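You operate a simulated robot arm through the tools that you are given. There is no shell and no other tool. Be economical: measure what you need, move in short steps, check, and stop when the job is done.

You run a simulated two-armed robot. Do the job below in one go: nothing can be reset, and whatever is moved stays where it is left.

## Task
Put the red tub on the long table away on the top of the low wooden shelf. Put one of the weights from the table top behind the scale on top of the yellow cone. Shut the red drawer. Close the green drawer. Put the small teal tub on the right end of the grading table away on the top of the low wooden shelf. Close the green cupboard door. Push the yellow drawer shut. Fetch the large brown sack and stand it on the top of the scale plate. Open the blue bin lid. Any order will do. Set down upright: weight, large brown sack.

The check looks at the end state, three seconds after you hand in, the way a careful person would. Anything else that was tipped, shoved, dropped, spilled or broken makes it a failure. A push-on lid holds only when it is set on centred and level and pressed home; a screw cap is set on level and turned clockwise until tight.

## Robot
Two 7-joint arms with three-finger grippers on one trunk, on a base that drives. Base frame: it is fixed to the floor where the robot stands at the start and does not move with it; the origin is under the middle of the robot, x ahead of it, y to its left, z up; the surface under the hand at the start is at about z = 0.78. Lengths are in m, angles in degrees, forces in N, time in s.
The left shoulder is at the start at [0.07, 0.146, 1.113], the right one opposite. With the tool pointing down near the work surface each hand reaches from about 0.3 to 0.68 m from the robot's upright axis, wherever it stands, measured 20 degrees to its own side. Places, roughly: blue bin lid [2.6, -2, 0.6]; green cupboard door [2.2, -3.7, 0.4]; green drawer [0.3, -2.3, 0.4]; large brown sack [2.5, -3.25, 1]; red drawer [0.3, -1.9, 0.4]; red tub (25x18x13 cm) [0.5, 0.2, 0.8]; small teal tub (13x19x6 cm) [0.9, -3.8, 0.9]; top of the low wooden shelf (148x25 cm) [-2.9, -2.26, 0.42]; top of the scale plate [0.6, -1.4, 1]; weight [0.75, -1.75, 1]; yellow cone [-0.75, -3.5, 0.75]; yellow drawer [2.4, -3.2, 0.8]. Payload 2.2 kg a hand.
The TCP of each hand is the grasp point between the finger pads, 0.028 m short of the fingertips. In the tool frame z runs along the fingers and y along their closing line. Largest opening 0.102 m; the body of the gripper starts 0.071 m behind the TCP.
Orientation is that of the tool frame in the base frame, as a unit quaternion [x, y, z, w]. With the fingers straight down and closing along the base's y, the tool's x points along the base's -x, its y along +y and its z along -z.

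## Interface
- The arms move only by the tool arm_command. It takes "left_motion", "right_motion" or both (then of equal length, played together; a hand with none holds still); each is a list of rows, each a list of 7 numbers: the shift along the tool's x, y, z in m, then the turn, a rotation vector about the tool's x, y, z in degrees, then the finger opening in m, from 0 to 0.102. In form: [[x, y, z, wx, wy, wz, jaw], ...]. A call has 1 to 12 rows; each row shifts and turns the commanded pose from where the row before left it, along the tool's axes as they then stand. A row lasts 0.2 s, in which the tool goes at most 0.05 m and 8.6 degrees; a call with a longer step from one row to the next is refused whole, and so is a gripper value outside its range. Where a pose cannot be reached the arm comes as near as it can. A force on the tool above 40 N (or 10 N above the force at the start of the call, whichever is more), or a blocked arm, ends the call early, and 0.2 s more pass. The fingers move at their own pace and stop on an object; they squeeze with about 43 N. The grip force told is the motor's: it shows also when the fingers shut on nothing. Time passes only in rows, and 0.2 s behind the last, so rows that do not move let the fingers close. The reply holds the time, the measured pose of the TCP, the force on the tool along the base axes, the opening and the grip force, in the units named above and with some noise, with the torque about the TCP (base axes, N m) and any sound that the robot's microphone picked up.
- Cameras (640 x 400 px; columns grow to the right, rows downward): "scene" is now at [0.1213, 0.0372, 1.3245]; the picture's right is [0.46, -0.89, 0.00], its down [-0.64, -0.33, -0.70] and it looks along [0.62, 0.32, -0.71] (base axes); focal length 268 px, centre (320, 200). "left" rides on the left gripper at [0.072, 0.038, -0.086] in its tool frame; the picture's right is [-0.46, 0.89, 0.00], its down [-0.60, -0.32, -0.73] and it looks along [-0.65, -0.34, 0.68] (tool axes); focal length 256 px, centre (320, 200). "right" rides on the right gripper at [0.069, 0.044, -0.086] in its tool frame; the picture's right is [-0.53, 0.85, 0.00], its down [-0.58, -0.36, -0.73] and it looks along [-0.62, -0.39, 0.68] (tool axes); focal length 256 px, centre (320, 200). There is no depth. A picture from a camera that has moved, and an enlarged one, comes with that camera's place and axes in the base frame and with its lens.
- camera(camera): a new picture of that camera. No time passes.
- lift_body(by): slides the trunk up (or, below 0, down) by that many m; the arms and the scene camera ride with it, the base frame stays. It gives what a move gives, with no picture.
- steer(legs): drives the robot by 1 to 6 legs, each [ahead, left, turn to the left] in m, m and degrees, along the robot's own axes; the way and the turn of a leg run together, so that a leg with both is an arc; at most 1.5 m and 180 degrees a leg. The arms and the cameras ride along, it lands a little off, and it stops where it bumps. It gives what a move gives.
- aim_head(pan, tilt): turns the head with the scene camera to pan (to the left, within 86 degrees either way) and tilt (down, from -29 to 69), counted from straight ahead of the robot. It gives what a move gives.
- zoom(camera, box): a new picture of the part [left, top, right, bottom] of that camera's present view, enlarged. No time passes.
- hand_in(): hands the job in; it is judged then, once.

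Go step by step. Nothing tells you exact positions but the pictures and the camera data: compare them with the known pose of the tool, close in by small moves and look again before you grip or let go. The budget is 196 turns and 172 pictures, counting those below and the enlarged ones. Unless the task says otherwise, let go and move clear before handing in, and close with one line.

The tools are called after ">>>" by a JSON object that holds its "name" and its "arguments". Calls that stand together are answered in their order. arm_command: Moves the arms, as the interface text tells. Its arguments: {"type":"object","properties":{"left_motion":{"type":"array"},"right_motion":{"type":"array"}},"required":[]} The other tools are called the same way: lift_body (by) slides the trunk up or down; steer (legs) drives the base; aim_head (pan, tilt) turns the head that bears the scene camera; camera (camera) takes a picture; zoom (camera, box) takes an enlarged picture of a part of a camera's view; hand_in () hands the job in.

At the start:

```text
time_s: 0.0
left_tcp_pos: [0.344, 0.3932, 1.0321]
left_ee_rot: [0.0, 1.0, 0.0, 0.0]
left_contact_force: [-1.1, 0.7, 0.5]
left_torque: [0.03, 0.0, -0.02]
left_gripper_width: 0.1022
left_finger_force: 0.0
right_tcp_pos: [0.4752, -0.0423, 1.067]
right_ee_rot: [0.001, 1.0, 0.0, -0.001]
right_contact_force: [0.5, -0.1, -0.7]
right_torque: [0.02, 0.01, -0.03]
right_gripper_width: 0.1019
right_finger_force: 0.1
trunk travel left (down, up): [-0.65, 0.29]
robot x, y, heading: [-0.0, -0.0026, -0.0]
head pan, tilt: [27.2, 45.6]
```

scene: 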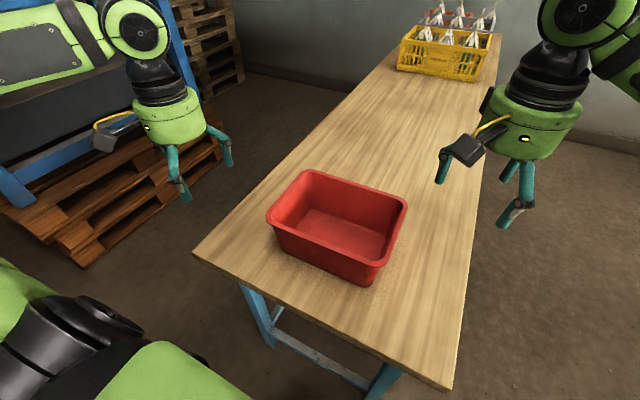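
right: 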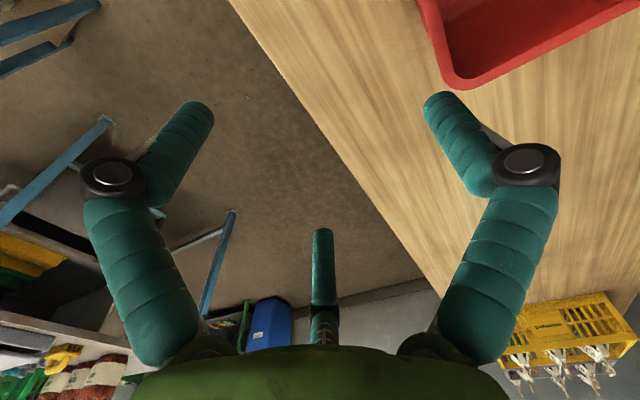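
left: 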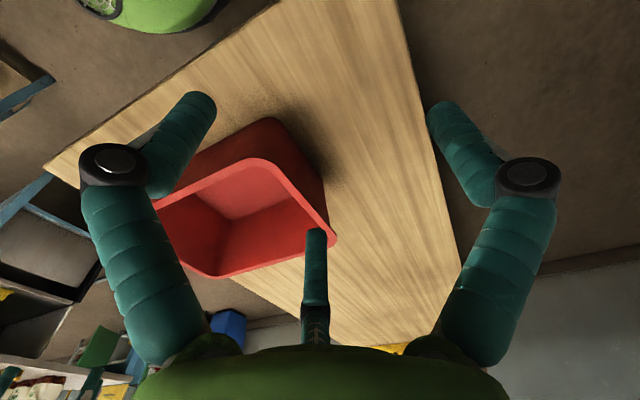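

I see the red tub ahead, with its rim about x 0.38–0.56 and y 0.06–0.30. I'll check how the fingers close and look around the room before moving anything.

>>> {"name": "arm_command", "arguments": {"left_motion": [[0, 0, 0, 0, 0, 0, 0.03], [0, 0, 0, 0, 0, 0, 0.03]]}}

>>> {"name": "camera", "arguments": {"camera": "left"}}

>>> {"name": "aim_head", "arguments": {"pan": -60, "tilt": 15}}

>>> {"name": "camera", "arguments": {"camera": "scene"}}

```text
time_s: 0.6
left_tcp_pos: [0.3443, 0.3935, 1.031]
left_ee_rot: [-0.001, 1.0, 0.0, 0.0]
left_contact_force: [0.2, 0.4, 0.0]
left_torque: [0.03, 0.01, 0.01]
left_gripper_width: 0.0299
left_finger_force: 0.1
right_tcp_pos: [0.4742, -0.0416, 1.0666]
right_ee_rot: [0.0, 1.0, 0.0, 0.0]
right_contact_force: [-0.2, 0.3, 0.4]
right_torque: [0.03, -0.01, 0.02]
right_gripper_width: 0.102
right_finger_force: 0.2
trunk travel left (down, up): [-0.65, 0.29]
robot x, y, heading: [-0.0044, -0.0052, -0.2]
head pan, tilt: [27.2, 45.6]
```

```text
168 pictures are left
camera left: at [0.2726, 0.4312, 1.1172], right [0.46, 0.89, 0.0], down [0.6, -0.32, 0.73], along [0.65, -0.34, -0.68], focal length 256 px, centre (320, 200)
```

left: 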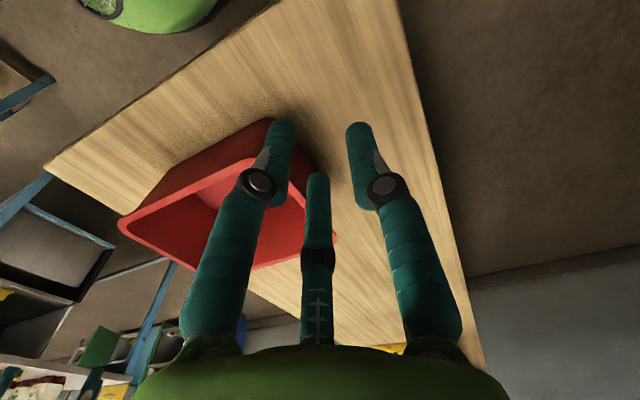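

```text
time_s: 2.2
left_tcp_pos: [0.3438, 0.3924, 1.0302]
left_ee_rot: [0.0, 1.0, 0.0, 0.0]
left_contact_force: [-0.2, -0.3, -0.7]
left_torque: [-0.02, -0.03, -0.01]
left_gripper_width: 0.03
left_finger_force: 0.0
right_tcp_pos: [0.4743, -0.0422, 1.0673]
right_ee_rot: [0.0, 1.0, 0.0, 0.0]
right_contact_force: [-0.4, 0.4, -0.1]
right_torque: [0.01, 0.04, -0.01]
right_gripper_width: 0.1019
right_finger_force: 0.1
trunk travel left (down, up): [-0.65, 0.29]
robot x, y, heading: [0.0003, 0.002, 0.1]
head pan, tilt: [-60.0, 15.0]
```

```text
167 pictures are left
camera scene: at [0.0962, -0.0807, 1.3721], right [-0.87, -0.5, 0.0], down [-0.13, 0.22, -0.97], along [0.48, -0.84, -0.26], focal length 268 px, centre (320, 200)
```

scene: 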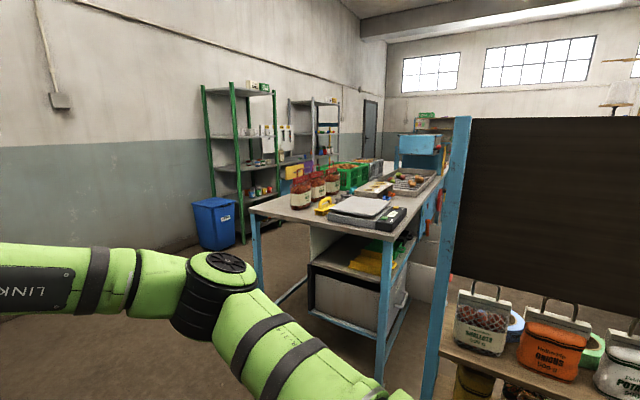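

The hands have three fingers: one on the tool's +y side and two on its −y side. I'll bring both hands above the short walls of the red tub.

>>> {"name": "arm_command", "arguments": {"left_motion": [[-0.032, -0.0235, 0.0125, 0, 0, 0, 0.08], [-0.032, -0.0235, 0.0125, 0, 0, 0, 0.08], [-0.032, -0.0235, 0.0125, 0, 0, 0, 0.08], [-0.032, -0.0235, 0.0125, 0, 0, 0, 0.08], [0, 0, 0, 0, 0, 0, 0.08]], "right_motion": [[0, 0.027, 0.022, 0, 0, 0, 0.08], [0, 0.027, 0.022, 0, 0, 0, 0.08], [0, 0.027, 0.022, 0, 0, 0, 0.08], [0, 0.027, 0.022, 0, 0, 0, 0.08], [0, 0, 0, 0, 0, 0, 0.08]]}}

>>> {"name": "camera", "arguments": {"camera": "left"}}

>>> {"name": "camera", "arguments": {"camera": "right"}}

```text
time_s: 3.4
left_tcp_pos: [0.4732, 0.298, 0.9818]
left_ee_rot: [0.0, 1.0, -0.001, 0.001]
left_contact_force: [-0.6, 0.6, 0.2]
left_torque: [-0.05, -0.02, 0.03]
left_gripper_width: 0.0799
left_finger_force: 0.1
right_tcp_pos: [0.475, 0.0659, 0.9789]
right_ee_rot: [0.0, 1.0, -0.001, 0.001]
right_contact_force: [0.1, -0.3, -0.2]
right_torque: [-0.01, 0.02, -0.04]
right_gripper_width: 0.0798
right_finger_force: 0.0
trunk travel left (down, up): [-0.65, 0.29]
robot x, y, heading: [0.0004, -0.0028, -0.1]
head pan, tilt: [-60.0, 15.0]
```

```text
166 pictures are left
camera left: at [0.4006, 0.3369, 1.0678], right [0.47, 0.89, 0.0], down [0.6, -0.32, 0.73], along [0.65, -0.34, -0.68], focal length 256 px, centre (320, 200)
```

left: 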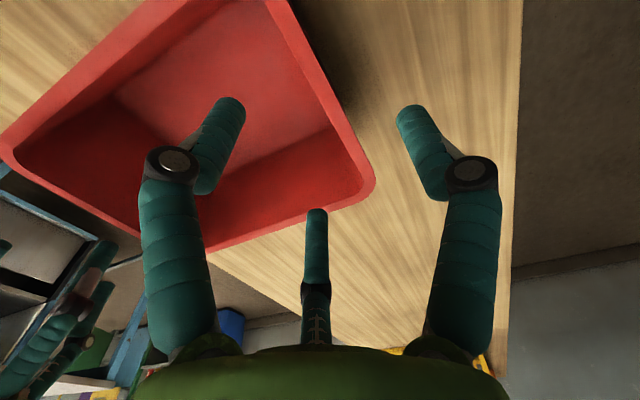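

```text
165 pictures are left
camera right: at [0.4055, 0.1097, 1.0657], right [0.53, 0.84, 0.0], down [0.58, -0.36, 0.73], along [0.62, -0.39, -0.68], focal length 256 px, centre (320, 200)
```

right: 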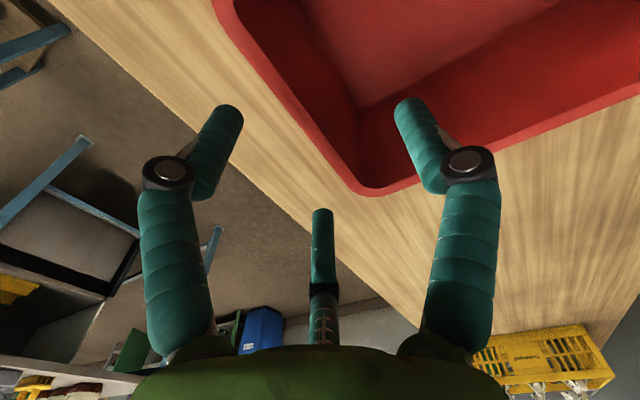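

The rim lines up with both hands. I'll descend and take hold of both short walls.

>>> {"name": "arm_command", "arguments": {"left_motion": [[0, 0.002, 0.03, 0, 0, 0, 0.102], [0, 0, 0.03, 0, 0, 0, 0.102], [0, 0, 0.025, 0, 0, 0, 0.102], [0, 0, 0, 0, 0, 0, 0.102]], "right_motion": [[0, -0.001, 0.03, 0, 0, 0, 0.102], [0, 0, 0.03, 0, 0, 0, 0.102], [0, 0, 0.023, 0, 0, 0, 0.102], [0, 0, 0, 0, 0, 0, 0.102]]}}

>>> {"name": "camera", "arguments": {"camera": "left"}}

>>> {"name": "camera", "arguments": {"camera": "right"}}

```text
time_s: 4.4
left_tcp_pos: [0.4726, 0.2997, 0.8943]
left_ee_rot: [0.0, 1.0, 0.0, -0.001]
left_contact_force: [0.0, -0.1, 0.5]
left_torque: [-0.01, 0.03, -0.01]
left_gripper_width: 0.102
left_finger_force: 0.0
right_tcp_pos: [0.4746, 0.0649, 0.8968]
right_ee_rot: [0.0, 1.0, 0.0, -0.001]
right_contact_force: [0.1, 0.2, 0.4]
right_torque: [0.02, 0.01, 0.02]
right_gripper_width: 0.1019
right_finger_force: 0.0
trunk travel left (down, up): [-0.65, 0.29]
robot x, y, heading: [0.0006, -0.0012, -0.1]
head pan, tilt: [-60.0, 15.0]
```

```text
164 pictures are left
camera left: at [0.401, 0.3387, 0.9816], right [0.47, 0.89, 0.0], down [0.6, -0.32, 0.73], along [0.65, -0.34, -0.68], focal length 256 px, centre (320, 200)
```

left: 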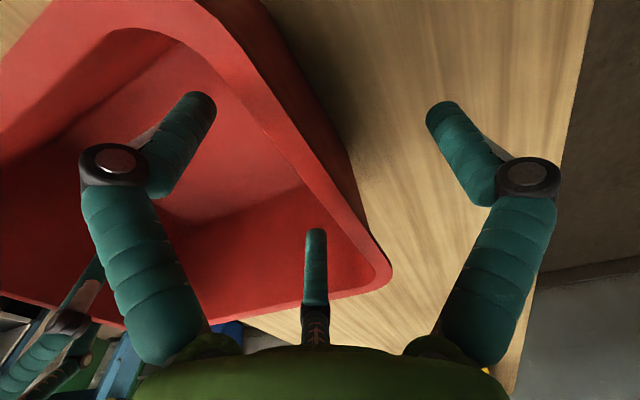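

```text
163 pictures are left
camera right: at [0.4058, 0.1091, 0.9829], right [0.53, 0.85, 0.0], down [0.58, -0.36, 0.73], along [0.62, -0.39, -0.68], focal length 256 px, centre (320, 200)
```

right: 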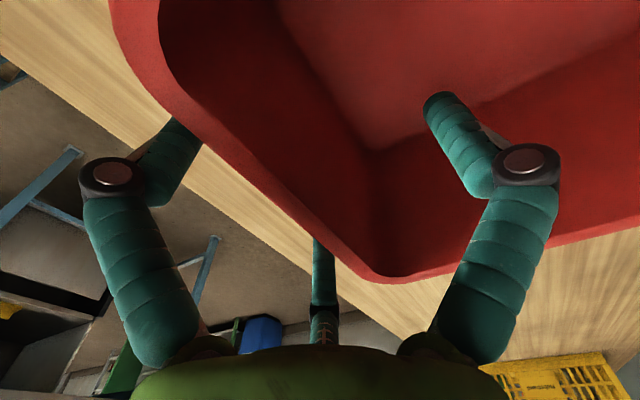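

The fingers straddle both walls, so I'll close both hands.

>>> {"name": "arm_command", "arguments": {"left_motion": [[0, 0, 0, 0, 0, 0, 0.04], [0, 0, 0, 0, 0, 0, 0.0], [0, 0, 0, 0, 0, 0, 0.0], [0, 0, 0, 0, 0, 0, 0.0]], "right_motion": [[0, 0, 0, 0, 0, 0, 0.04], [0, 0, 0, 0, 0, 0, 0.0], [0, 0, 0, 0, 0, 0, 0.0], [0, 0, 0, 0, 0, 0, 0.0]]}}

>>> {"name": "camera", "arguments": {"camera": "left"}}

```text
time_s: 5.4
left_tcp_pos: [0.4733, 0.3056, 0.8952]
left_ee_rot: [-0.002, 1.0, 0.005, 0.002]
left_contact_force: [4.5, 39.2, 3.8]
left_torque: [-1.67, -0.21, 0.47]
left_gripper_width: 0.013
left_finger_force: 39.6
right_tcp_pos: [0.4754, 0.0619, 0.8966]
right_ee_rot: [0.002, 1.0, -0.005, 0.001]
right_contact_force: [-3.8, -36.4, 1.4]
right_torque: [1.79, -0.53, 0.99]
right_gripper_width: 0.0146
right_finger_force: 40.0
trunk travel left (down, up): [-0.65, 0.29]
robot x, y, heading: [-0.0031, -0.0017, -0.1]
head pan, tilt: [-60.0, 15.0]
```

```text
162 pictures are left
camera left: at [0.4014, 0.3419, 0.9821], right [0.46, 0.89, 0.01], down [0.6, -0.32, 0.73], along [0.65, -0.33, -0.68], focal length 256 px, centre (320, 200)
```

left: 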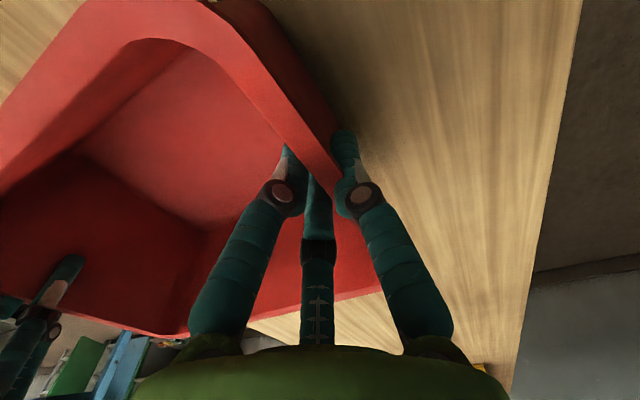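

Both walls are gripped, but the hands are slightly strained against each other. I'll relax them outwards by a few millimetres, then lift.

>>> {"name": "arm_command", "arguments": {"left_motion": [[0, 0.003, 0, 0, 0, 0, 0], [0, 0.003, 0, 0, 0, 0, 0], [0, 0, 0, 0, 0, 0, 0]], "right_motion": [[0, -0.002, 0, 0, 0, 0, 0], [0, -0.002, 0, 0, 0, 0, 0], [0, 0, 0, 0, 0, 0, 0]]}}

>>> {"name": "lift_body", "arguments": {"by": 0.12}}

>>> {"name": "aim_head", "arguments": {"pan": 0, "tilt": 50}}

>>> {"name": "camera", "arguments": {"camera": "scene"}}

```text
time_s: 6.2
left_tcp_pos: [0.4738, 0.3051, 0.8955]
left_ee_rot: [-0.001, 1.0, -0.002, 0.001]
left_contact_force: [5.7, 12.9, -0.1]
left_torque: [-1.66, -0.22, 0.52]
left_gripper_width: 0.0122
left_finger_force: 38.8
right_tcp_pos: [0.473, 0.0635, 0.8961]
right_ee_rot: [-0.001, 1.0, 0.001, -0.001]
right_contact_force: [-5.9, -13.5, -1.0]
right_torque: [1.79, 0.2, 0.78]
right_gripper_width: 0.0138
right_finger_force: 39.1
trunk travel left (down, up): [-0.65, 0.29]
robot x, y, heading: [-0.0031, -0.0024, -0.2]
head pan, tilt: [-60.0, 15.0]
```

```text
time_s: 7.7
left_tcp_pos: [0.4736, 0.3063, 1.016]
left_ee_rot: [0.0, 1.0, -0.001, 0.0]
left_contact_force: [6.0, -3.3, -1.5]
left_torque: [-2.18, -0.39, 0.77]
left_gripper_width: 0.0124
left_finger_force: 38.8
right_tcp_pos: [0.4748, 0.0635, 1.0144]
right_ee_rot: [-0.001, 1.0, 0.002, -0.001]
right_contact_force: [-6.3, 4.7, -1.8]
right_torque: [2.01, 0.43, 0.76]
right_gripper_width: 0.0137
right_finger_force: 39.7
trunk travel left (down, up): [-0.77, 0.17]
robot x, y, heading: [-0.0013, -0.0008, -0.2]
head pan, tilt: [-60.0, 15.0]
```

```text
time_s: 9.0
left_tcp_pos: [0.4737, 0.3065, 1.0153]
left_ee_rot: [0.0, 1.0, -0.002, -0.001]
left_contact_force: [5.6, -11.9, -0.4]
left_torque: [-2.14, 0.0, 0.72]
left_gripper_width: 0.0122
left_finger_force: 39.1
right_tcp_pos: [0.4759, 0.0623, 1.0168]
right_ee_rot: [0.0, 1.0, 0.002, 0.0]
right_contact_force: [-5.5, 11.7, -2.9]
right_torque: [1.92, 0.07, 0.63]
right_gripper_width: 0.0136
right_finger_force: 39.0
trunk travel left (down, up): [-0.77, 0.17]
robot x, y, heading: [-0.0028, 0.0055, -0.1]
head pan, tilt: [0.0, 50.0]
```

```text
161 pictures are left
camera scene: at [0.127, 0.0003, 1.4384], right [0.0, -1.0, 0.0], down [-0.77, 0.0, -0.64], along [0.64, 0.0, -0.77], focal length 268 px, centre (320, 200)
```

scene: 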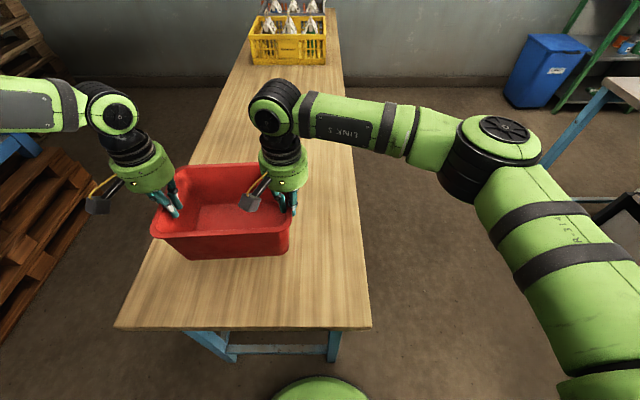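

The tub is lifted level and it's light. I'll look to both sides before driving.

>>> {"name": "aim_head", "arguments": {"pan": -86, "tilt": 20}}

>>> {"name": "camera", "arguments": {"camera": "scene"}}

>>> {"name": "aim_head", "arguments": {"pan": 86, "tilt": 25}}

>>> {"name": "camera", "arguments": {"camera": "scene"}}

```text
time_s: 10.6
left_tcp_pos: [0.4734, 0.3048, 1.0156]
left_ee_rot: [-0.001, 1.0, -0.002, 0.0]
left_contact_force: [6.1, -12.6, -0.7]
left_torque: [-2.16, 0.04, 0.69]
left_gripper_width: 0.0123
left_finger_force: 38.4
right_tcp_pos: [0.4744, 0.0636, 1.0158]
right_ee_rot: [0.0, 1.0, 0.003, 0.0]
right_contact_force: [-5.2, 13.7, -2.4]
right_torque: [1.95, 0.01, 0.6]
right_gripper_width: 0.0135
right_finger_force: 39.6
trunk travel left (down, up): [-0.77, 0.17]
robot x, y, heading: [-0.003, -0.0008, -0.2]
head pan, tilt: [-85.9, 20.0]
```

```text
160 pictures are left
camera scene: at [0.0566, -0.0925, 1.484], right [-1.0, -0.07, 0.0], down [-0.02, 0.34, -0.94], along [0.07, -0.94, -0.34], focal length 268 px, centre (320, 200)
```

scene: 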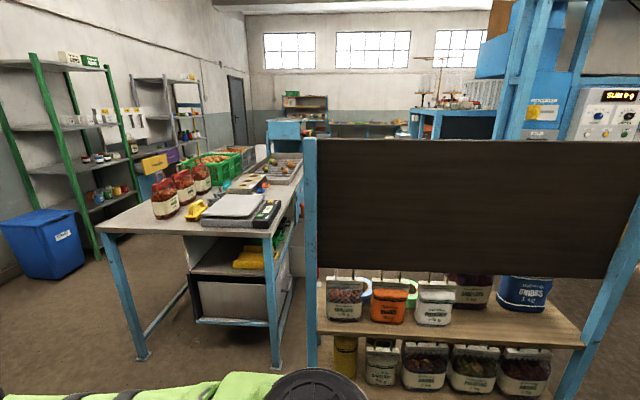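

```text
time_s: 13.2
left_tcp_pos: [0.4736, 0.3058, 1.0156]
left_ee_rot: [0.0, 1.0, -0.002, 0.0]
left_contact_force: [5.6, -13.2, -0.2]
left_torque: [-2.17, 0.0, 0.74]
left_gripper_width: 0.0123
left_finger_force: 39.3
right_tcp_pos: [0.4751, 0.0635, 1.0155]
right_ee_rot: [-0.001, 1.0, 0.002, 0.0]
right_contact_force: [-5.8, 13.5, -1.8]
right_torque: [1.96, 0.0, 0.64]
right_gripper_width: 0.0135
right_finger_force: 39.5
trunk travel left (down, up): [-0.77, 0.17]
robot x, y, heading: [0.0002, -0.0002, -0.3]
head pan, tilt: [85.9, 25.0]
```

```text
159 pictures are left
camera scene: at [0.0565, 0.0923, 1.4759], right [1.0, -0.07, 0.0], down [-0.03, -0.42, -0.91], along [0.06, 0.9, -0.42], focal length 268 px, centre (320, 200)
```

scene: 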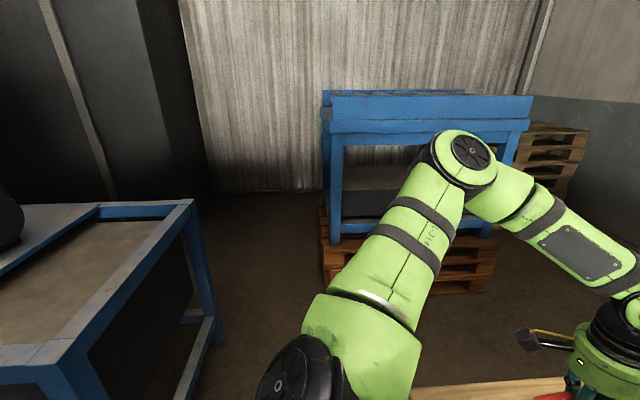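

Behind me to the right is a display rack, with y about −0.95 and x from −0.9 to 0.1. To the left rear there's a bench. I'll back out to about (−0.4, −0.15), then look toward −x.

>>> {"name": "steer", "arguments": {"legs": [[-0.4, -0.15, 0], [0, 0, -60]]}}

>>> {"name": "aim_head", "arguments": {"pan": -86, "tilt": 25}}

>>> {"name": "camera", "arguments": {"camera": "scene"}}

>>> {"name": "aim_head", "arguments": {"pan": -20, "tilt": 25}}

>>> {"name": "camera", "arguments": {"camera": "scene"}}

```text
time_s: 18.5
left_tcp_pos: [0.1023, -0.4067, 1.015]
left_ee_rot: [0.5, 0.866, -0.002, -0.001]
left_contact_force: [-7.8, -11.1, -0.3]
left_torque: [-1.05, 1.9, 0.77]
left_gripper_width: 0.012
left_finger_force: 39.4
right_tcp_pos: [-0.1069, -0.5315, 1.0161]
right_ee_rot: [0.499, 0.866, 0.003, 0.001]
right_contact_force: [8.5, 10.9, -2.7]
right_torque: [0.95, -1.59, 0.58]
right_gripper_width: 0.0132
right_finger_force: 40.0
trunk travel left (down, up): [-0.77, 0.17]
robot x, y, heading: [-0.4017, -0.1527, -60.1]
head pan, tilt: [85.9, 25.0]
```

```text
time_s: 21.1
left_tcp_pos: [0.1024, -0.4089, 1.0155]
left_ee_rot: [0.499, 0.867, -0.002, -0.001]
left_contact_force: [7.6, -3.8, -0.9]
left_torque: [-1.23, 1.56, 0.68]
left_gripper_width: 0.0118
left_finger_force: 38.3
right_tcp_pos: [-0.1062, -0.5314, 1.0155]
right_ee_rot: [0.499, 0.867, 0.002, 0.001]
right_contact_force: [-6.7, 2.8, -2.1]
right_torque: [1.26, -1.44, 0.81]
right_gripper_width: 0.0133
right_finger_force: 39.4
trunk travel left (down, up): [-0.77, 0.17]
robot x, y, heading: [-0.3999, -0.1518, -59.9]
head pan, tilt: [-85.9, 25.0]
```

```text
158 pictures are left
camera scene: at [-0.4512, -0.2461, 1.4759], right [-0.56, 0.83, 0.0], down [0.35, 0.24, -0.91], along [-0.75, -0.51, -0.42], focal length 268 px, centre (320, 200)
```

scene: 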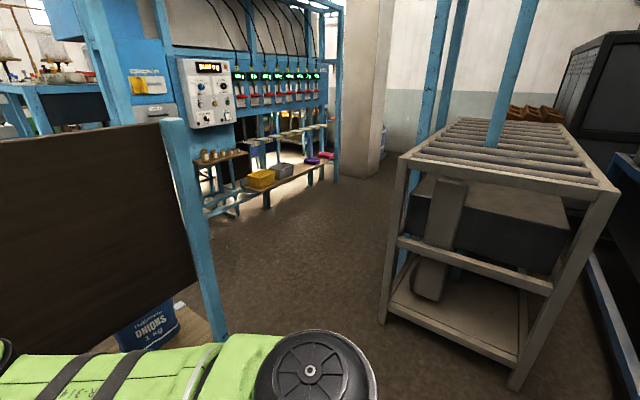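

```text
time_s: 22.5
left_tcp_pos: [0.1008, -0.4076, 1.0155]
left_ee_rot: [0.499, 0.866, -0.002, -0.001]
left_contact_force: [7.1, -2.6, -0.6]
left_torque: [-1.0, 1.68, 0.67]
left_gripper_width: 0.0121
left_finger_force: 38.7
right_tcp_pos: [-0.108, -0.5302, 1.0156]
right_ee_rot: [0.498, 0.867, 0.002, 0.002]
right_contact_force: [-7.4, 2.0, -2.1]
right_torque: [0.98, -1.58, 0.73]
right_gripper_width: 0.0133
right_finger_force: 39.5
trunk travel left (down, up): [-0.77, 0.17]
robot x, y, heading: [-0.3982, -0.1467, -60.0]
head pan, tilt: [-20.0, 25.0]
```

```text
157 pictures are left
camera scene: at [-0.359, -0.2852, 1.4759], right [-0.98, -0.17, 0.0], down [-0.07, 0.42, -0.91], along [0.16, -0.89, -0.42], focal length 268 px, centre (320, 200)
```

scene: 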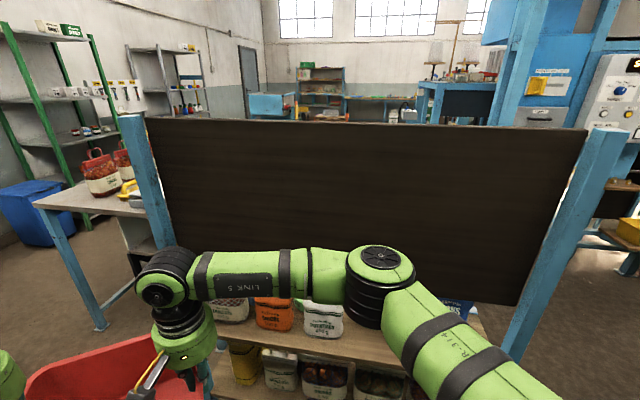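

The low shelf is beyond the gap between the rack end at (−0.72, −0.77) and the roller bench corner at about (−1.74, −0.6). I'll raise the trunk so the arms clear, shift to x of about −1.23 and face −y.

>>> {"name": "lift_body", "arguments": {"by": 0.15}}

>>> {"name": "steer", "arguments": {"legs": [[-0.46, -0.69, 0], [0, 0, -30]]}}

>>> {"name": "aim_head", "arguments": {"pan": 0, "tilt": 25}}

>>> {"name": "camera", "arguments": {"camera": "scene"}}

```text
time_s: 24.2
left_tcp_pos: [0.1023, -0.4071, 1.167]
left_ee_rot: [0.5, 0.866, -0.003, -0.001]
left_contact_force: [5.9, -1.6, -2.1]
left_torque: [-0.8, 1.71, 0.58]
left_gripper_width: 0.0118
left_finger_force: 38.9
right_tcp_pos: [-0.1067, -0.5302, 1.1661]
right_ee_rot: [0.499, 0.866, 0.003, 0.001]
right_contact_force: [-6.0, 2.8, -2.0]
right_torque: [0.85, -1.68, 0.72]
right_gripper_width: 0.0134
right_finger_force: 39.1
trunk travel left (down, up): [-0.92, 0.02]
robot x, y, heading: [-0.399, -0.1545, -59.8]
head pan, tilt: [-20.0, 25.0]
```

```text
time_s: 30.1
left_tcp_pos: [-0.9146, -0.5679, 1.1664]
left_ee_rot: [0.707, 0.707, -0.002, -0.002]
left_contact_force: [3.9, -6.3, -1.4]
left_torque: [0.09, 1.96, 0.61]
left_gripper_width: 0.0122
left_finger_force: 39.1
right_tcp_pos: [-1.1581, -0.5679, 1.1666]
right_ee_rot: [0.708, 0.707, 0.001, 0.001]
right_contact_force: [-2.6, 5.7, -1.7]
right_torque: [-0.03, -1.8, 0.74]
right_gripper_width: 0.013
right_finger_force: 40.0
trunk travel left (down, up): [-0.92, 0.02]
robot x, y, heading: [-1.2168, -0.0899, -89.9]
head pan, tilt: [-20.0, 25.0]
```

```text
time_s: 30.9
left_tcp_pos: [-0.9148, -0.5689, 1.1667]
left_ee_rot: [0.708, 0.706, -0.002, -0.001]
left_contact_force: [5.3, -5.3, -2.5]
left_torque: [0.4, 1.81, 0.52]
left_gripper_width: 0.012
left_finger_force: 38.8
right_tcp_pos: [-1.1603, -0.5689, 1.1654]
right_ee_rot: [0.707, 0.707, 0.003, 0.001]
right_contact_force: [-5.7, 3.8, -1.8]
right_torque: [-0.33, -1.89, 0.74]
right_gripper_width: 0.0131
right_finger_force: 39.7
trunk travel left (down, up): [-0.92, 0.02]
robot x, y, heading: [-1.22, -0.1005, -90.2]
head pan, tilt: [0.0, 25.0]
```

```text
156 pictures are left
camera scene: at [-1.2221, -0.2367, 1.6259], right [-1.0, 0.0, 0.0], down [0.0, 0.42, -0.91], along [0.0, -0.91, -0.42], focal length 268 px, centre (320, 200)
```

scene: 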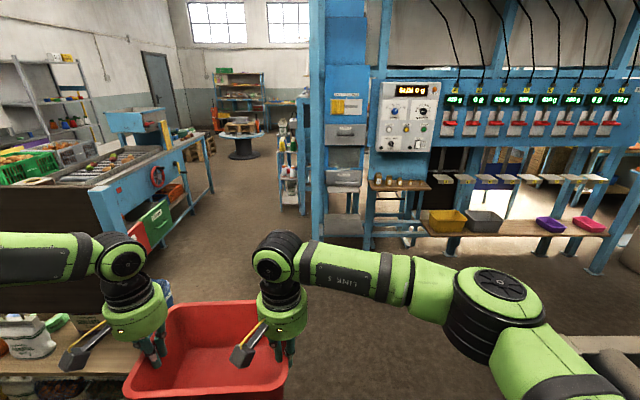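

I can see the low shelf with yellow, gray, purple and pink tubs on it. I'll zoom in to find free space.

>>> {"name": "zoom", "arguments": {"camera": "scene", "box": [360, 140, 640, 290]}}

>>> {"name": "zoom", "arguments": {"camera": "scene", "box": [0, 80, 320, 280]}}

```text
2.29 times, centred on (500, 215) of scene
camera zoom: at [-1.2221, -0.2367, 1.6259], right [-1.0, 0.0, 0.0], down [0.0, 0.42, -0.91], along [0.0, -0.91, -0.42], focal length 613 px, centre (-91, 166)
```

zoom: 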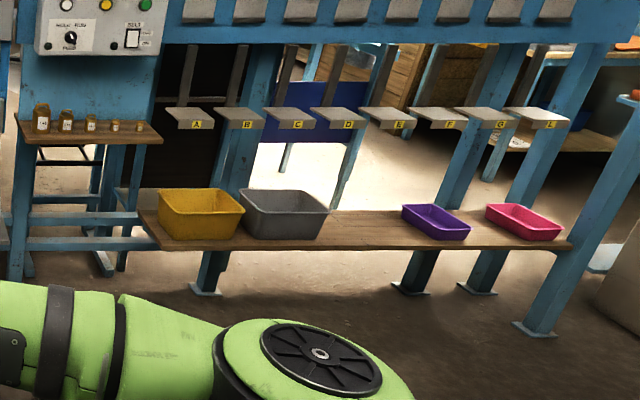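

```text
2.00 times, centred on (160, 180) of scene
camera zoom: at [-1.2221, -0.2367, 1.6259], right [-1.0, 0.0, 0.0], down [0.0, 0.42, -0.91], along [0.0, -0.91, -0.42], focal length 537 px, centre (640, 240)
```

zoom: 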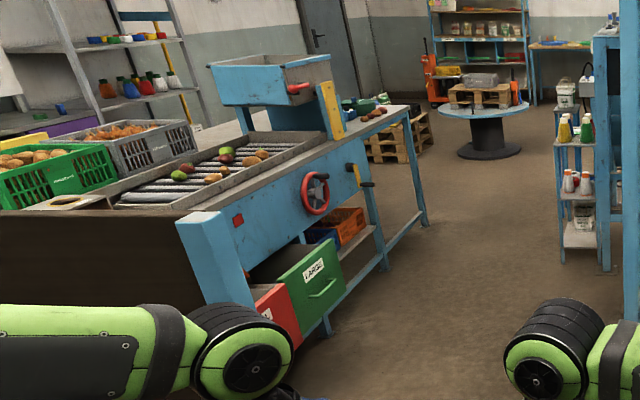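

There's about 0.3 m free between the gray and purple tubs, centred near x = −2.9, so the red tub goes there. I'll drive through the gap and over to it.

>>> {"name": "steer", "arguments": {"legs": [[0, -0.05, 0], [1.1, 0, 0], [0, -1.2, 0]]}}

>>> {"name": "aim_head", "arguments": {"pan": -10, "tilt": 40}}

>>> {"name": "camera", "arguments": {"camera": "scene"}}

```text
time_s: 42.8
left_tcp_pos: [-2.1731, -1.6596, 1.165]
left_ee_rot: [0.706, 0.708, -0.001, -0.001]
left_contact_force: [5.0, -5.4, -0.5]
left_torque: [0.03, 1.9, 0.57]
left_gripper_width: 0.0118
left_finger_force: 38.3
right_tcp_pos: [-2.4162, -1.6603, 1.1664]
right_ee_rot: [0.707, 0.707, 0.002, 0.002]
right_contact_force: [-4.5, 5.7, -2.0]
right_torque: [0.0, -1.83, 0.72]
right_gripper_width: 0.0129
right_finger_force: 39.0
trunk travel left (down, up): [-0.92, 0.02]
robot x, y, heading: [-2.4801, -1.1923, -90.0]
head pan, tilt: [0.0, 25.0]
```

```text
time_s: 43.5
left_tcp_pos: [-2.1734, -1.6595, 1.1656]
left_ee_rot: [0.706, 0.708, -0.002, -0.002]
left_contact_force: [5.6, -6.1, -1.9]
left_torque: [0.48, 1.79, 0.49]
left_gripper_width: 0.0118
left_finger_force: 38.6
right_tcp_pos: [-2.4166, -1.6609, 1.1668]
right_ee_rot: [0.707, 0.707, 0.002, 0.001]
right_contact_force: [-4.7, 5.2, -1.5]
right_torque: [-0.38, -1.85, 0.71]
right_gripper_width: 0.0127
right_finger_force: 39.7
trunk travel left (down, up): [-0.92, 0.02]
robot x, y, heading: [-2.4824, -1.1873, -90.2]
head pan, tilt: [-10.0, 40.0]
```

```text
153 pictures are left
camera scene: at [-2.4952, -1.3196, 1.6026], right [-0.98, 0.17, 0.0], down [0.11, 0.63, -0.77], along [-0.13, -0.75, -0.64], focal length 268 px, centre (320, 200)
```

scene: 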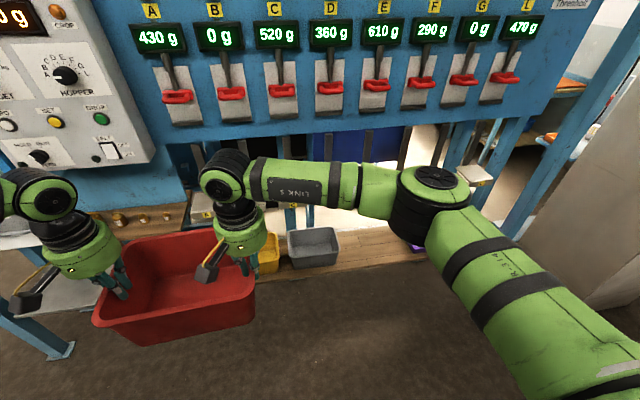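

I'll move over to line up with the free spot and lower the trunk partway for a better look under the trays.

>>> {"name": "steer", "arguments": {"legs": [[0, -0.6, 0]]}}

>>> {"name": "lift_body", "arguments": {"by": -0.45}}

>>> {"name": "aim_head", "arguments": {"pan": 8, "tilt": 28}}

>>> {"name": "camera", "arguments": {"camera": "scene"}}

>>> {"name": "camera", "arguments": {"camera": "left"}}

>>> {"name": "camera", "arguments": {"camera": "right"}}

```text
time_s: 46.9
left_tcp_pos: [-2.7771, -1.66, 1.1654]
left_ee_rot: [0.709, 0.705, -0.002, -0.002]
left_contact_force: [5.4, -5.5, -0.9]
left_torque: [0.08, 1.91, 0.62]
left_gripper_width: 0.0117
left_finger_force: 39.0
right_tcp_pos: [-3.0206, -1.6575, 1.1661]
right_ee_rot: [0.709, 0.705, 0.001, 0.001]
right_contact_force: [-4.8, 5.3, -1.7]
right_torque: [-0.03, -1.81, 0.74]
right_gripper_width: 0.0125
right_finger_force: 39.4
trunk travel left (down, up): [-0.92, 0.02]
robot x, y, heading: [-3.084, -1.1799, -90.5]
head pan, tilt: [-10.0, 40.0]
```

```text
refused: -0.45 is not a number from -0.4 to 0.4
```

```text
time_s: 47.7
left_tcp_pos: [-2.7792, -1.6589, 1.1662]
left_ee_rot: [0.709, 0.705, -0.003, -0.001]
left_contact_force: [5.2, -5.8, -1.8]
left_torque: [0.37, 1.84, 0.5]
left_gripper_width: 0.012
left_finger_force: 39.2
right_tcp_pos: [-3.0217, -1.6574, 1.1675]
right_ee_rot: [0.71, 0.705, 0.003, 0.002]
right_contact_force: [-5.4, 5.3, -1.2]
right_torque: [-0.38, -1.88, 0.67]
right_gripper_width: 0.0125
right_finger_force: 39.4
trunk travel left (down, up): [-0.92, 0.02]
robot x, y, heading: [-3.0782, -1.1817, -90.5]
head pan, tilt: [8.0, 28.0]
```

```text
152 pictures are left
camera scene: at [-3.0702, -1.3233, 1.621], right [-0.99, -0.13, 0.0], down [-0.06, 0.47, -0.88], along [0.11, -0.88, -0.47], focal length 268 px, centre (320, 200)
```

scene: 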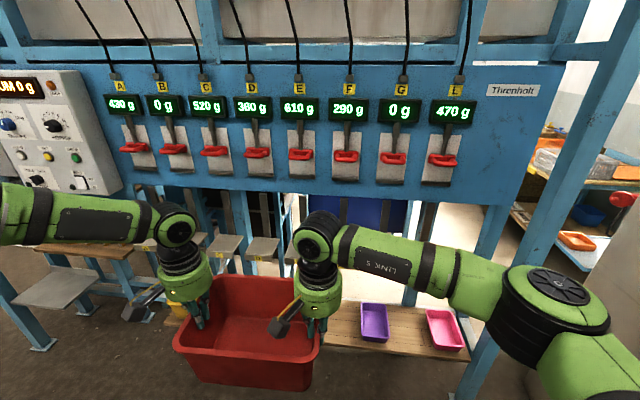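

```text
151 pictures are left
camera left: at [-2.7395, -1.5867, 1.2516], right [0.88, -0.47, 0.0], down [-0.32, -0.6, 0.73], along [-0.35, -0.65, -0.68], focal length 256 px, centre (320, 200)
```

left: 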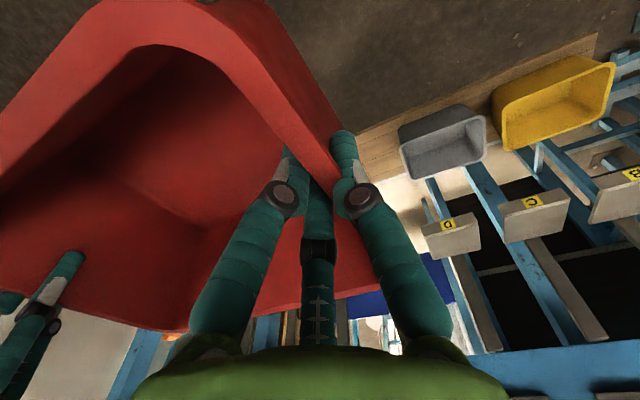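

```text
150 pictures are left
camera right: at [-2.9779, -1.5887, 1.2533], right [0.84, -0.54, 0.0], down [-0.37, -0.58, 0.73], along [-0.39, -0.61, -0.69], focal length 256 px, centre (320, 200)
```

right: 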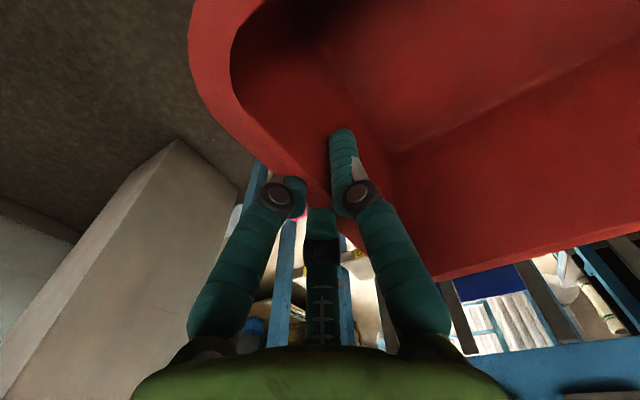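

The labelled trays overhang the shelf at z about 0.86, with their front edge at y of about −2.18. I'll lower the trunk and raise the hands relative to it, so the elbows ride lower and fit underneath.

>>> {"name": "lift_body", "arguments": {"by": -0.4}}

>>> {"name": "arm_command", "arguments": {"left_motion": [[0, 0, -0.03, 0, 0, 0, 0], [0, 0, -0.03, 0, 0, 0, 0], [0, 0, -0.03, 0, 0, 0, 0], [0, 0, -0.03, 0, 0, 0, 0], [0, 0, -0.03, 0, 0, 0, 0], [0, 0, 0, 0, 0, 0, 0]], "right_motion": [[0, 0, -0.03, 0, 0, 0, 0], [0, 0, -0.03, 0, 0, 0, 0], [0, 0, -0.03, 0, 0, 0, 0], [0, 0, -0.03, 0, 0, 0, 0], [0, 0, -0.03, 0, 0, 0, 0], [0, 0, 0, 0, 0, 0, 0]]}}

>>> {"name": "camera", "arguments": {"camera": "scene"}}

```text
time_s: 51.6
left_tcp_pos: [-2.7791, -1.6597, 0.7642]
left_ee_rot: [0.708, 0.706, -0.002, -0.002]
left_contact_force: [5.7, -6.2, -2.7]
left_torque: [0.21, 1.86, 0.57]
left_gripper_width: 0.0116
left_finger_force: 39.0
right_tcp_pos: [-3.0222, -1.6575, 0.7659]
right_ee_rot: [0.71, 0.705, 0.001, 0.002]
right_contact_force: [-5.3, 5.6, -2.4]
right_torque: [-0.13, -1.81, 0.7]
right_gripper_width: 0.0128
right_finger_force: 39.6
trunk travel left (down, up): [-0.52, 0.42]
robot x, y, heading: [-3.0811, -1.1848, -90.6]
head pan, tilt: [8.0, 28.0]
```

```text
time_s: 53.0
left_tcp_pos: [-2.7787, -1.6573, 0.9159]
left_ee_rot: [0.709, 0.705, -0.002, -0.002]
left_contact_force: [3.9, -6.5, -2.7]
left_torque: [0.02, 1.84, 0.5]
left_gripper_width: 0.012
left_finger_force: 38.9
right_tcp_pos: [-3.0219, -1.6582, 0.9163]
right_ee_rot: [0.709, 0.705, 0.003, 0.001]
right_contact_force: [-3.0, 5.8, -1.7]
right_torque: [-0.01, -2.04, 0.82]
right_gripper_width: 0.0128
right_finger_force: 39.3
trunk travel left (down, up): [-0.52, 0.42]
robot x, y, heading: [-3.082, -1.1809, -90.6]
head pan, tilt: [8.0, 28.0]
```

```text
149 pictures are left
camera scene: at [-3.0694, -1.3238, 1.2209], right [-0.99, -0.13, 0.0], down [-0.06, 0.47, -0.88], along [0.12, -0.87, -0.47], focal length 268 px, centre (320, 200)
```

scene: 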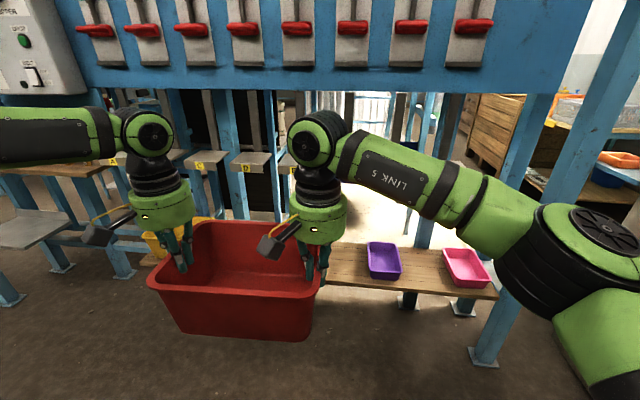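

The elbow is now low enough, and the free span on the shelf is x −2.745 to −3.155. I'll recentre to x = −2.95, lower, then drive forward partway.

>>> {"name": "lift_body", "arguments": {"by": -0.355}}

>>> {"name": "steer", "arguments": {"legs": [[0, -0.048, 0.6], [0.38, 0, 0]]}}

>>> {"name": "camera", "arguments": {"camera": "scene"}}

>>> {"name": "camera", "arguments": {"camera": "left"}}

```text
time_s: 56.4
left_tcp_pos: [-2.778, -1.6571, 0.5628]
left_ee_rot: [0.709, 0.705, -0.003, -0.002]
left_contact_force: [0.9, -4.8, -2.8]
left_torque: [-0.02, 1.95, 0.62]
left_gripper_width: 0.0118
left_finger_force: 38.8
right_tcp_pos: [-3.0216, -1.6572, 0.561]
right_ee_rot: [0.71, 0.704, 0.003, 0.002]
right_contact_force: [0.1, 5.5, -2.0]
right_torque: [0.09, -1.84, 0.72]
right_gripper_width: 0.0127
right_finger_force: 39.2
trunk travel left (down, up): [-0.165, 0.775]
robot x, y, heading: [-3.0837, -1.1877, -90.4]
head pan, tilt: [8.0, 28.0]
```

```text
time_s: 59.4
left_tcp_pos: [-2.8202, -2.0347, 0.5616]
left_ee_rot: [0.705, 0.71, -0.002, -0.002]
left_contact_force: [0.1, -5.8, -1.4]
left_torque: [-0.07, 1.95, 0.58]
left_gripper_width: 0.0116
left_finger_force: 38.7
right_tcp_pos: [-3.0629, -2.038, 0.5604]
right_ee_rot: [0.705, 0.709, 0.002, 0.002]
right_contact_force: [0.0, 5.4, -2.0]
right_torque: [0.15, -1.83, 0.67]
right_gripper_width: 0.0126
right_finger_force: 39.7
trunk travel left (down, up): [-0.165, 0.775]
robot x, y, heading: [-3.1298, -1.5632, -89.9]
head pan, tilt: [8.0, 28.0]
```

```text
148 pictures are left
camera scene: at [-3.1153, -1.7042, 0.866], right [-0.99, -0.14, 0.0], down [-0.07, 0.47, -0.88], along [0.13, -0.87, -0.47], focal length 268 px, centre (320, 200)
```

scene: 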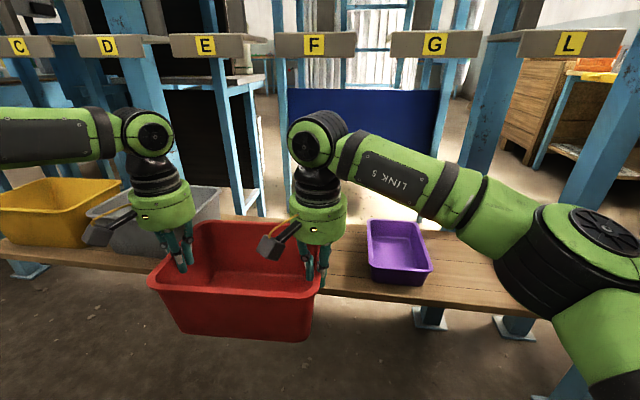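

```text
147 pictures are left
camera left: at [-2.7819, -1.9625, 0.6472], right [0.89, -0.46, 0.0], down [-0.31, -0.61, 0.73], along [-0.34, -0.65, -0.68], focal length 256 px, centre (320, 200)
```

left: 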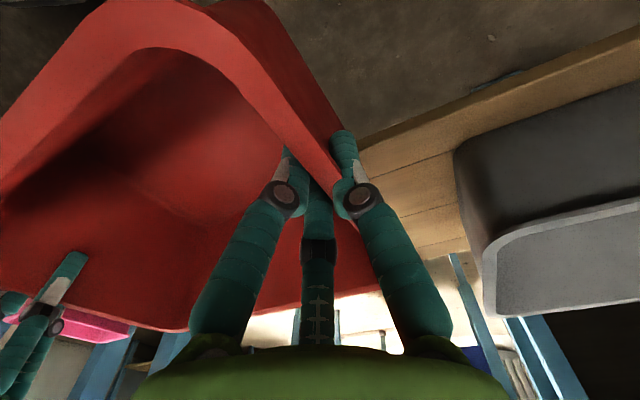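

The trays are clear above and the gray tub clears the left hand by about 7 cm. I'll drive in 0.13 m and reach the rest of the way.

>>> {"name": "steer", "arguments": {"legs": [[0.13, 0, 0]]}}

>>> {"name": "arm_command", "arguments": {"left_motion": [[-0.02, 0, 0, 0, 0, 0, 0], [-0.02, 0, 0, 0, 0, 0, 0], [-0.02, 0, 0, 0, 0, 0, 0], [-0.02, 0, 0, 0, 0, 0, 0], [0, 0, 0, 0, 0, 0, 0]], "right_motion": [[-0.02, 0, 0, 0, 0, 0, 0], [-0.02, 0, 0, 0, 0, 0, 0], [-0.02, 0, 0, 0, 0, 0, 0], [-0.02, 0, 0, 0, 0, 0, 0], [0, 0, 0, 0, 0, 0, 0]]}}

>>> {"name": "camera", "arguments": {"camera": "scene"}}

>>> {"name": "camera", "arguments": {"camera": "left"}}

```text
time_s: 60.6
left_tcp_pos: [-2.8199, -2.1645, 0.5618]
left_ee_rot: [0.704, 0.71, -0.002, -0.001]
left_contact_force: [4.3, -5.3, -2.2]
left_torque: [-0.09, 1.8, 0.57]
left_gripper_width: 0.0118
left_finger_force: 38.3
right_tcp_pos: [-3.0615, -2.1674, 0.5617]
right_ee_rot: [0.705, 0.71, 0.003, 0.001]
right_contact_force: [-4.6, 5.9, -1.3]
right_torque: [0.1, -1.86, 0.79]
right_gripper_width: 0.0125
right_finger_force: 39.1
trunk travel left (down, up): [-0.165, 0.775]
robot x, y, heading: [-3.1311, -1.69, -89.9]
head pan, tilt: [8.0, 28.0]
```

```text
time_s: 61.8
left_tcp_pos: [-2.8195, -2.2451, 0.5637]
left_ee_rot: [0.704, 0.71, -0.003, 0.0]
left_contact_force: [12.2, -5.1, -3.6]
left_torque: [-0.37, 1.63, 0.45]
left_gripper_width: 0.0113
left_finger_force: 38.6
right_tcp_pos: [-3.0615, -2.2475, 0.5609]
right_ee_rot: [0.704, 0.71, 0.003, 0.001]
right_contact_force: [-12.1, 6.3, -0.1]
right_torque: [0.4, -2.07, 0.98]
right_gripper_width: 0.0132
right_finger_force: 39.8
trunk travel left (down, up): [-0.165, 0.775]
robot x, y, heading: [-3.1278, -1.6919, -89.6]
head pan, tilt: [8.0, 28.0]
```

```text
146 pictures are left
camera scene: at [-3.1146, -1.8337, 0.8661], right [-0.99, -0.14, 0.0], down [-0.07, 0.47, -0.88], along [0.13, -0.87, -0.47], focal length 268 px, centre (320, 200)
```

scene: 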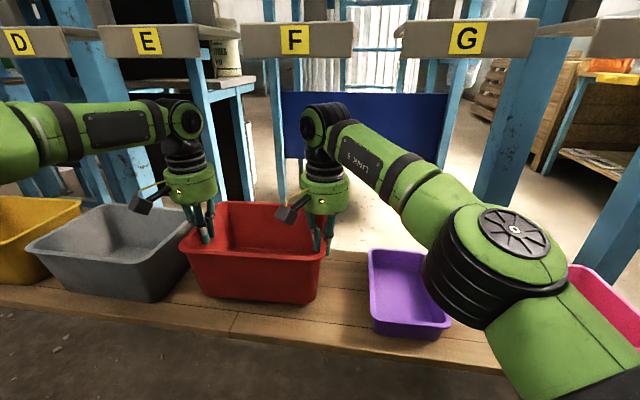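

```text
145 pictures are left
camera left: at [-2.7803, -2.1719, 0.6487], right [0.89, -0.46, 0.0], down [-0.31, -0.6, 0.73], along [-0.34, -0.65, -0.68], focal length 256 px, centre (320, 200)
```

left: 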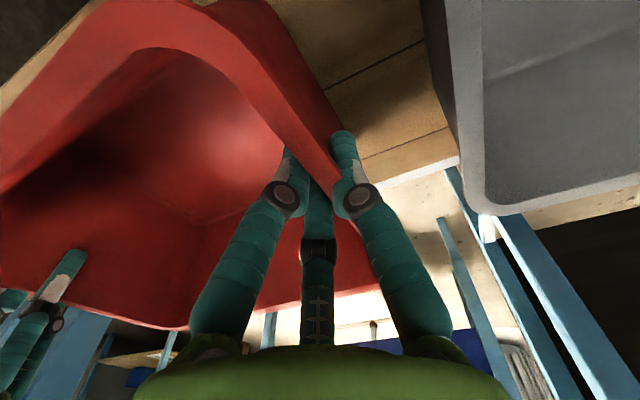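

The tub is above the free spot, so I'll lower it gently until it touches.

>>> {"name": "arm_command", "arguments": {"left_motion": [[0, 0, 0.01, 0, 0, 0, 0], [0, 0, 0.008, 0, 0, 0, 0], [0, 0, 0.005, 0, 0, 0, 0], [0, 0, 0, 0, 0, 0, 0]], "right_motion": [[0, 0, 0.01, 0, 0, 0, 0], [0, 0, 0.008, 0, 0, 0, 0], [0, 0, 0.005, 0, 0, 0, 0], [0, 0, 0, 0, 0, 0, 0]]}}

>>> {"name": "camera", "arguments": {"camera": "scene"}}

```text
time_s: 62.8
left_tcp_pos: [-2.8181, -2.2445, 0.5394]
left_ee_rot: [0.704, 0.71, -0.003, -0.001]
left_contact_force: [13.4, -5.5, -1.4]
left_torque: [-0.4, 1.86, 0.56]
left_gripper_width: 0.0115
left_finger_force: 38.6
right_tcp_pos: [-3.0606, -2.247, 0.5378]
right_ee_rot: [0.704, 0.71, 0.002, 0.002]
right_contact_force: [-13.0, 4.8, -0.2]
right_torque: [0.18, -1.75, 0.77]
right_gripper_width: 0.0129
right_finger_force: 40.0
trunk travel left (down, up): [-0.165, 0.775]
robot x, y, heading: [-3.1278, -1.6934, -89.8]
head pan, tilt: [8.0, 28.0]
```

```text
144 pictures are left
camera scene: at [-3.1146, -1.8335, 0.8661], right [-0.99, -0.14, 0.0], down [-0.07, 0.46, -0.88], along [0.13, -0.87, -0.47], focal length 268 px, centre (320, 200)
```

scene: 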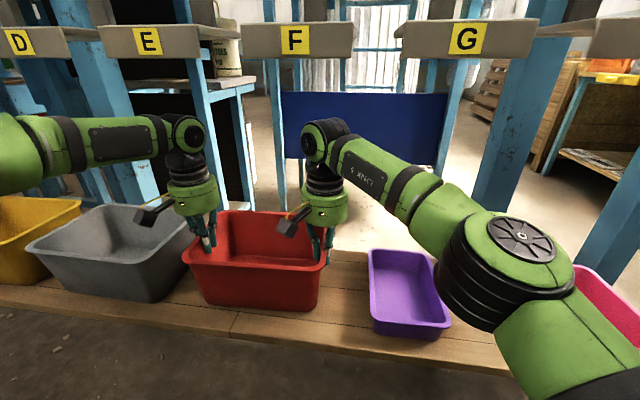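

>>> {"name": "arm_command", "arguments": {"left_motion": [[0, 0, 0.003, 0, 0, 0, 0], [0, 0, 0.003, 0, 0, 0, 0], [0, 0, 0, 0, 0, 0, 0]], "right_motion": [[0, 0, 0.003, 0, 0, 0, 0], [0, 0, 0.003, 0, 0, 0, 0], [0, 0, 0, 0, 0, 0, 0]]}}

```text
time_s: 63.6
left_tcp_pos: [-2.819, -2.2422, 0.5369]
left_ee_rot: [0.704, 0.711, -0.004, 0.001]
left_contact_force: [17.7, -3.0, 3.6]
left_torque: [-1.96, 1.83, 0.74]
left_gripper_width: 0.0122
left_finger_force: 39.0
right_tcp_pos: [-3.0609, -2.2466, 0.5371]
right_ee_rot: [0.705, 0.71, 0.0, 0.006]
right_contact_force: [-11.1, 5.8, 24.2]
right_torque: [-0.73, -1.73, 0.58]
right_gripper_width: 0.0124
right_finger_force: 39.8
trunk travel left (down, up): [-0.165, 0.775]
robot x, y, heading: [-3.1285, -1.6917, -89.5]
head pan, tilt: [8.0, 28.0]
```

It's in contact with the shelf. I'll release, rise just enough for the fingertips to clear the rim, then pull back from under the trays.

>>> {"name": "arm_command", "arguments": {"left_motion": [[0, 0, 0, 0, 0, 0, 0.05], [0, 0, 0, 0, 0, 0, 0.06], [0, 0, 0, 0, 0, 0, 0.06]], "right_motion": [[0, 0, 0, 0, 0, 0, 0.05], [0, 0, 0, 0, 0, 0, 0.06], [0, 0, 0, 0, 0, 0, 0.06]]}}

>>> {"name": "arm_command", "arguments": {"left_motion": [[0, 0, -0.025, 0, 0, 0, 0.06], [0, 0, -0.03, 0, 0, 0, 0.06], [0.03, 0, 0, 0, 0, 0, 0.06], [0.03, 0, 0, 0, 0, 0, 0.06], [0.03, 0, 0, 0, 0, 0, 0.06]], "right_motion": [[0, 0, -0.025, 0, 0, 0, 0.06], [0, 0, -0.03, 0, 0, 0, 0.06], [0.03, 0, 0, 0, 0, 0, 0.06], [0.03, 0, 0, 0, 0, 0, 0.06], [0.03, 0, 0, 0, 0, 0, 0.06]]}}

>>> {"name": "steer", "arguments": {"legs": [[-0.35, 0, 0]]}}

>>> {"name": "camera", "arguments": {"camera": "scene"}}

```text
time_s: 64.4
left_tcp_pos: [-2.8196, -2.2446, 0.5331]
left_ee_rot: [0.704, 0.71, -0.002, -0.001]
left_contact_force: [-0.3, 0.7, 0.4]
left_torque: [-0.02, 0.02, -0.02]
left_gripper_width: 0.0601
left_finger_force: 0.1
right_tcp_pos: [-3.0611, -2.2479, 0.5323]
right_ee_rot: [0.704, 0.71, 0.003, 0.001]
right_contact_force: [0.9, -0.1, -1.2]
right_torque: [0.0, 0.02, -0.01]
right_gripper_width: 0.0599
right_finger_force: 0.1
trunk travel left (down, up): [-0.165, 0.775]
robot x, y, heading: [-3.1261, -1.6914, -89.7]
head pan, tilt: [8.0, 28.0]
```

```text
time_s: 65.6
left_tcp_pos: [-2.82, -2.155, 0.5874]
left_ee_rot: [0.704, 0.711, -0.004, 0.0]
left_contact_force: [-0.8, -0.1, -0.3]
left_torque: [-0.02, 0.05, -0.04]
left_gripper_width: 0.0599
left_finger_force: 0.2
right_tcp_pos: [-3.0622, -2.1555, 0.5885]
right_ee_rot: [0.704, 0.71, 0.003, 0.002]
right_contact_force: [0.3, 1.1, -0.3]
right_torque: [0.0, 0.03, -0.01]
right_gripper_width: 0.06
right_finger_force: 0.0
trunk travel left (down, up): [-0.165, 0.775]
robot x, y, heading: [-3.1276, -1.6945, -90.0]
head pan, tilt: [8.0, 28.0]
```

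```text
time_s: 67.9
left_tcp_pos: [-2.8219, -1.8022, 0.5866]
left_ee_rot: [0.704, 0.71, -0.003, 0.0]
left_contact_force: [-0.4, 0.8, 0.0]
left_torque: [-0.04, 0.04, 0.01]
left_gripper_width: 0.0597
left_finger_force: 0.1
right_tcp_pos: [-3.0627, -1.8033, 0.5872]
right_ee_rot: [0.704, 0.71, 0.003, 0.002]
right_contact_force: [0.1, 0.9, 0.1]
right_torque: [0.02, 0.0, -0.02]
right_gripper_width: 0.0601
right_finger_force: 0.1
trunk travel left (down, up): [-0.165, 0.775]
robot x, y, heading: [-3.13, -1.3416, -89.7]
head pan, tilt: [8.0, 28.0]
```

```text
143 pictures are left
camera scene: at [-3.1163, -1.4797, 0.8662], right [-0.99, -0.14, 0.0], down [-0.07, 0.46, -0.88], along [0.13, -0.87, -0.47], focal length 268 px, centre (320, 200)
```

scene: 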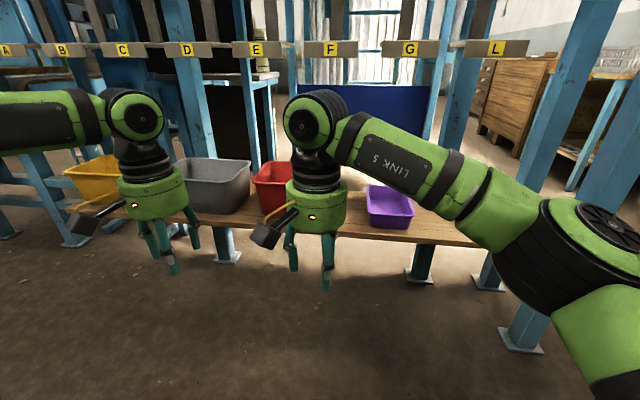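

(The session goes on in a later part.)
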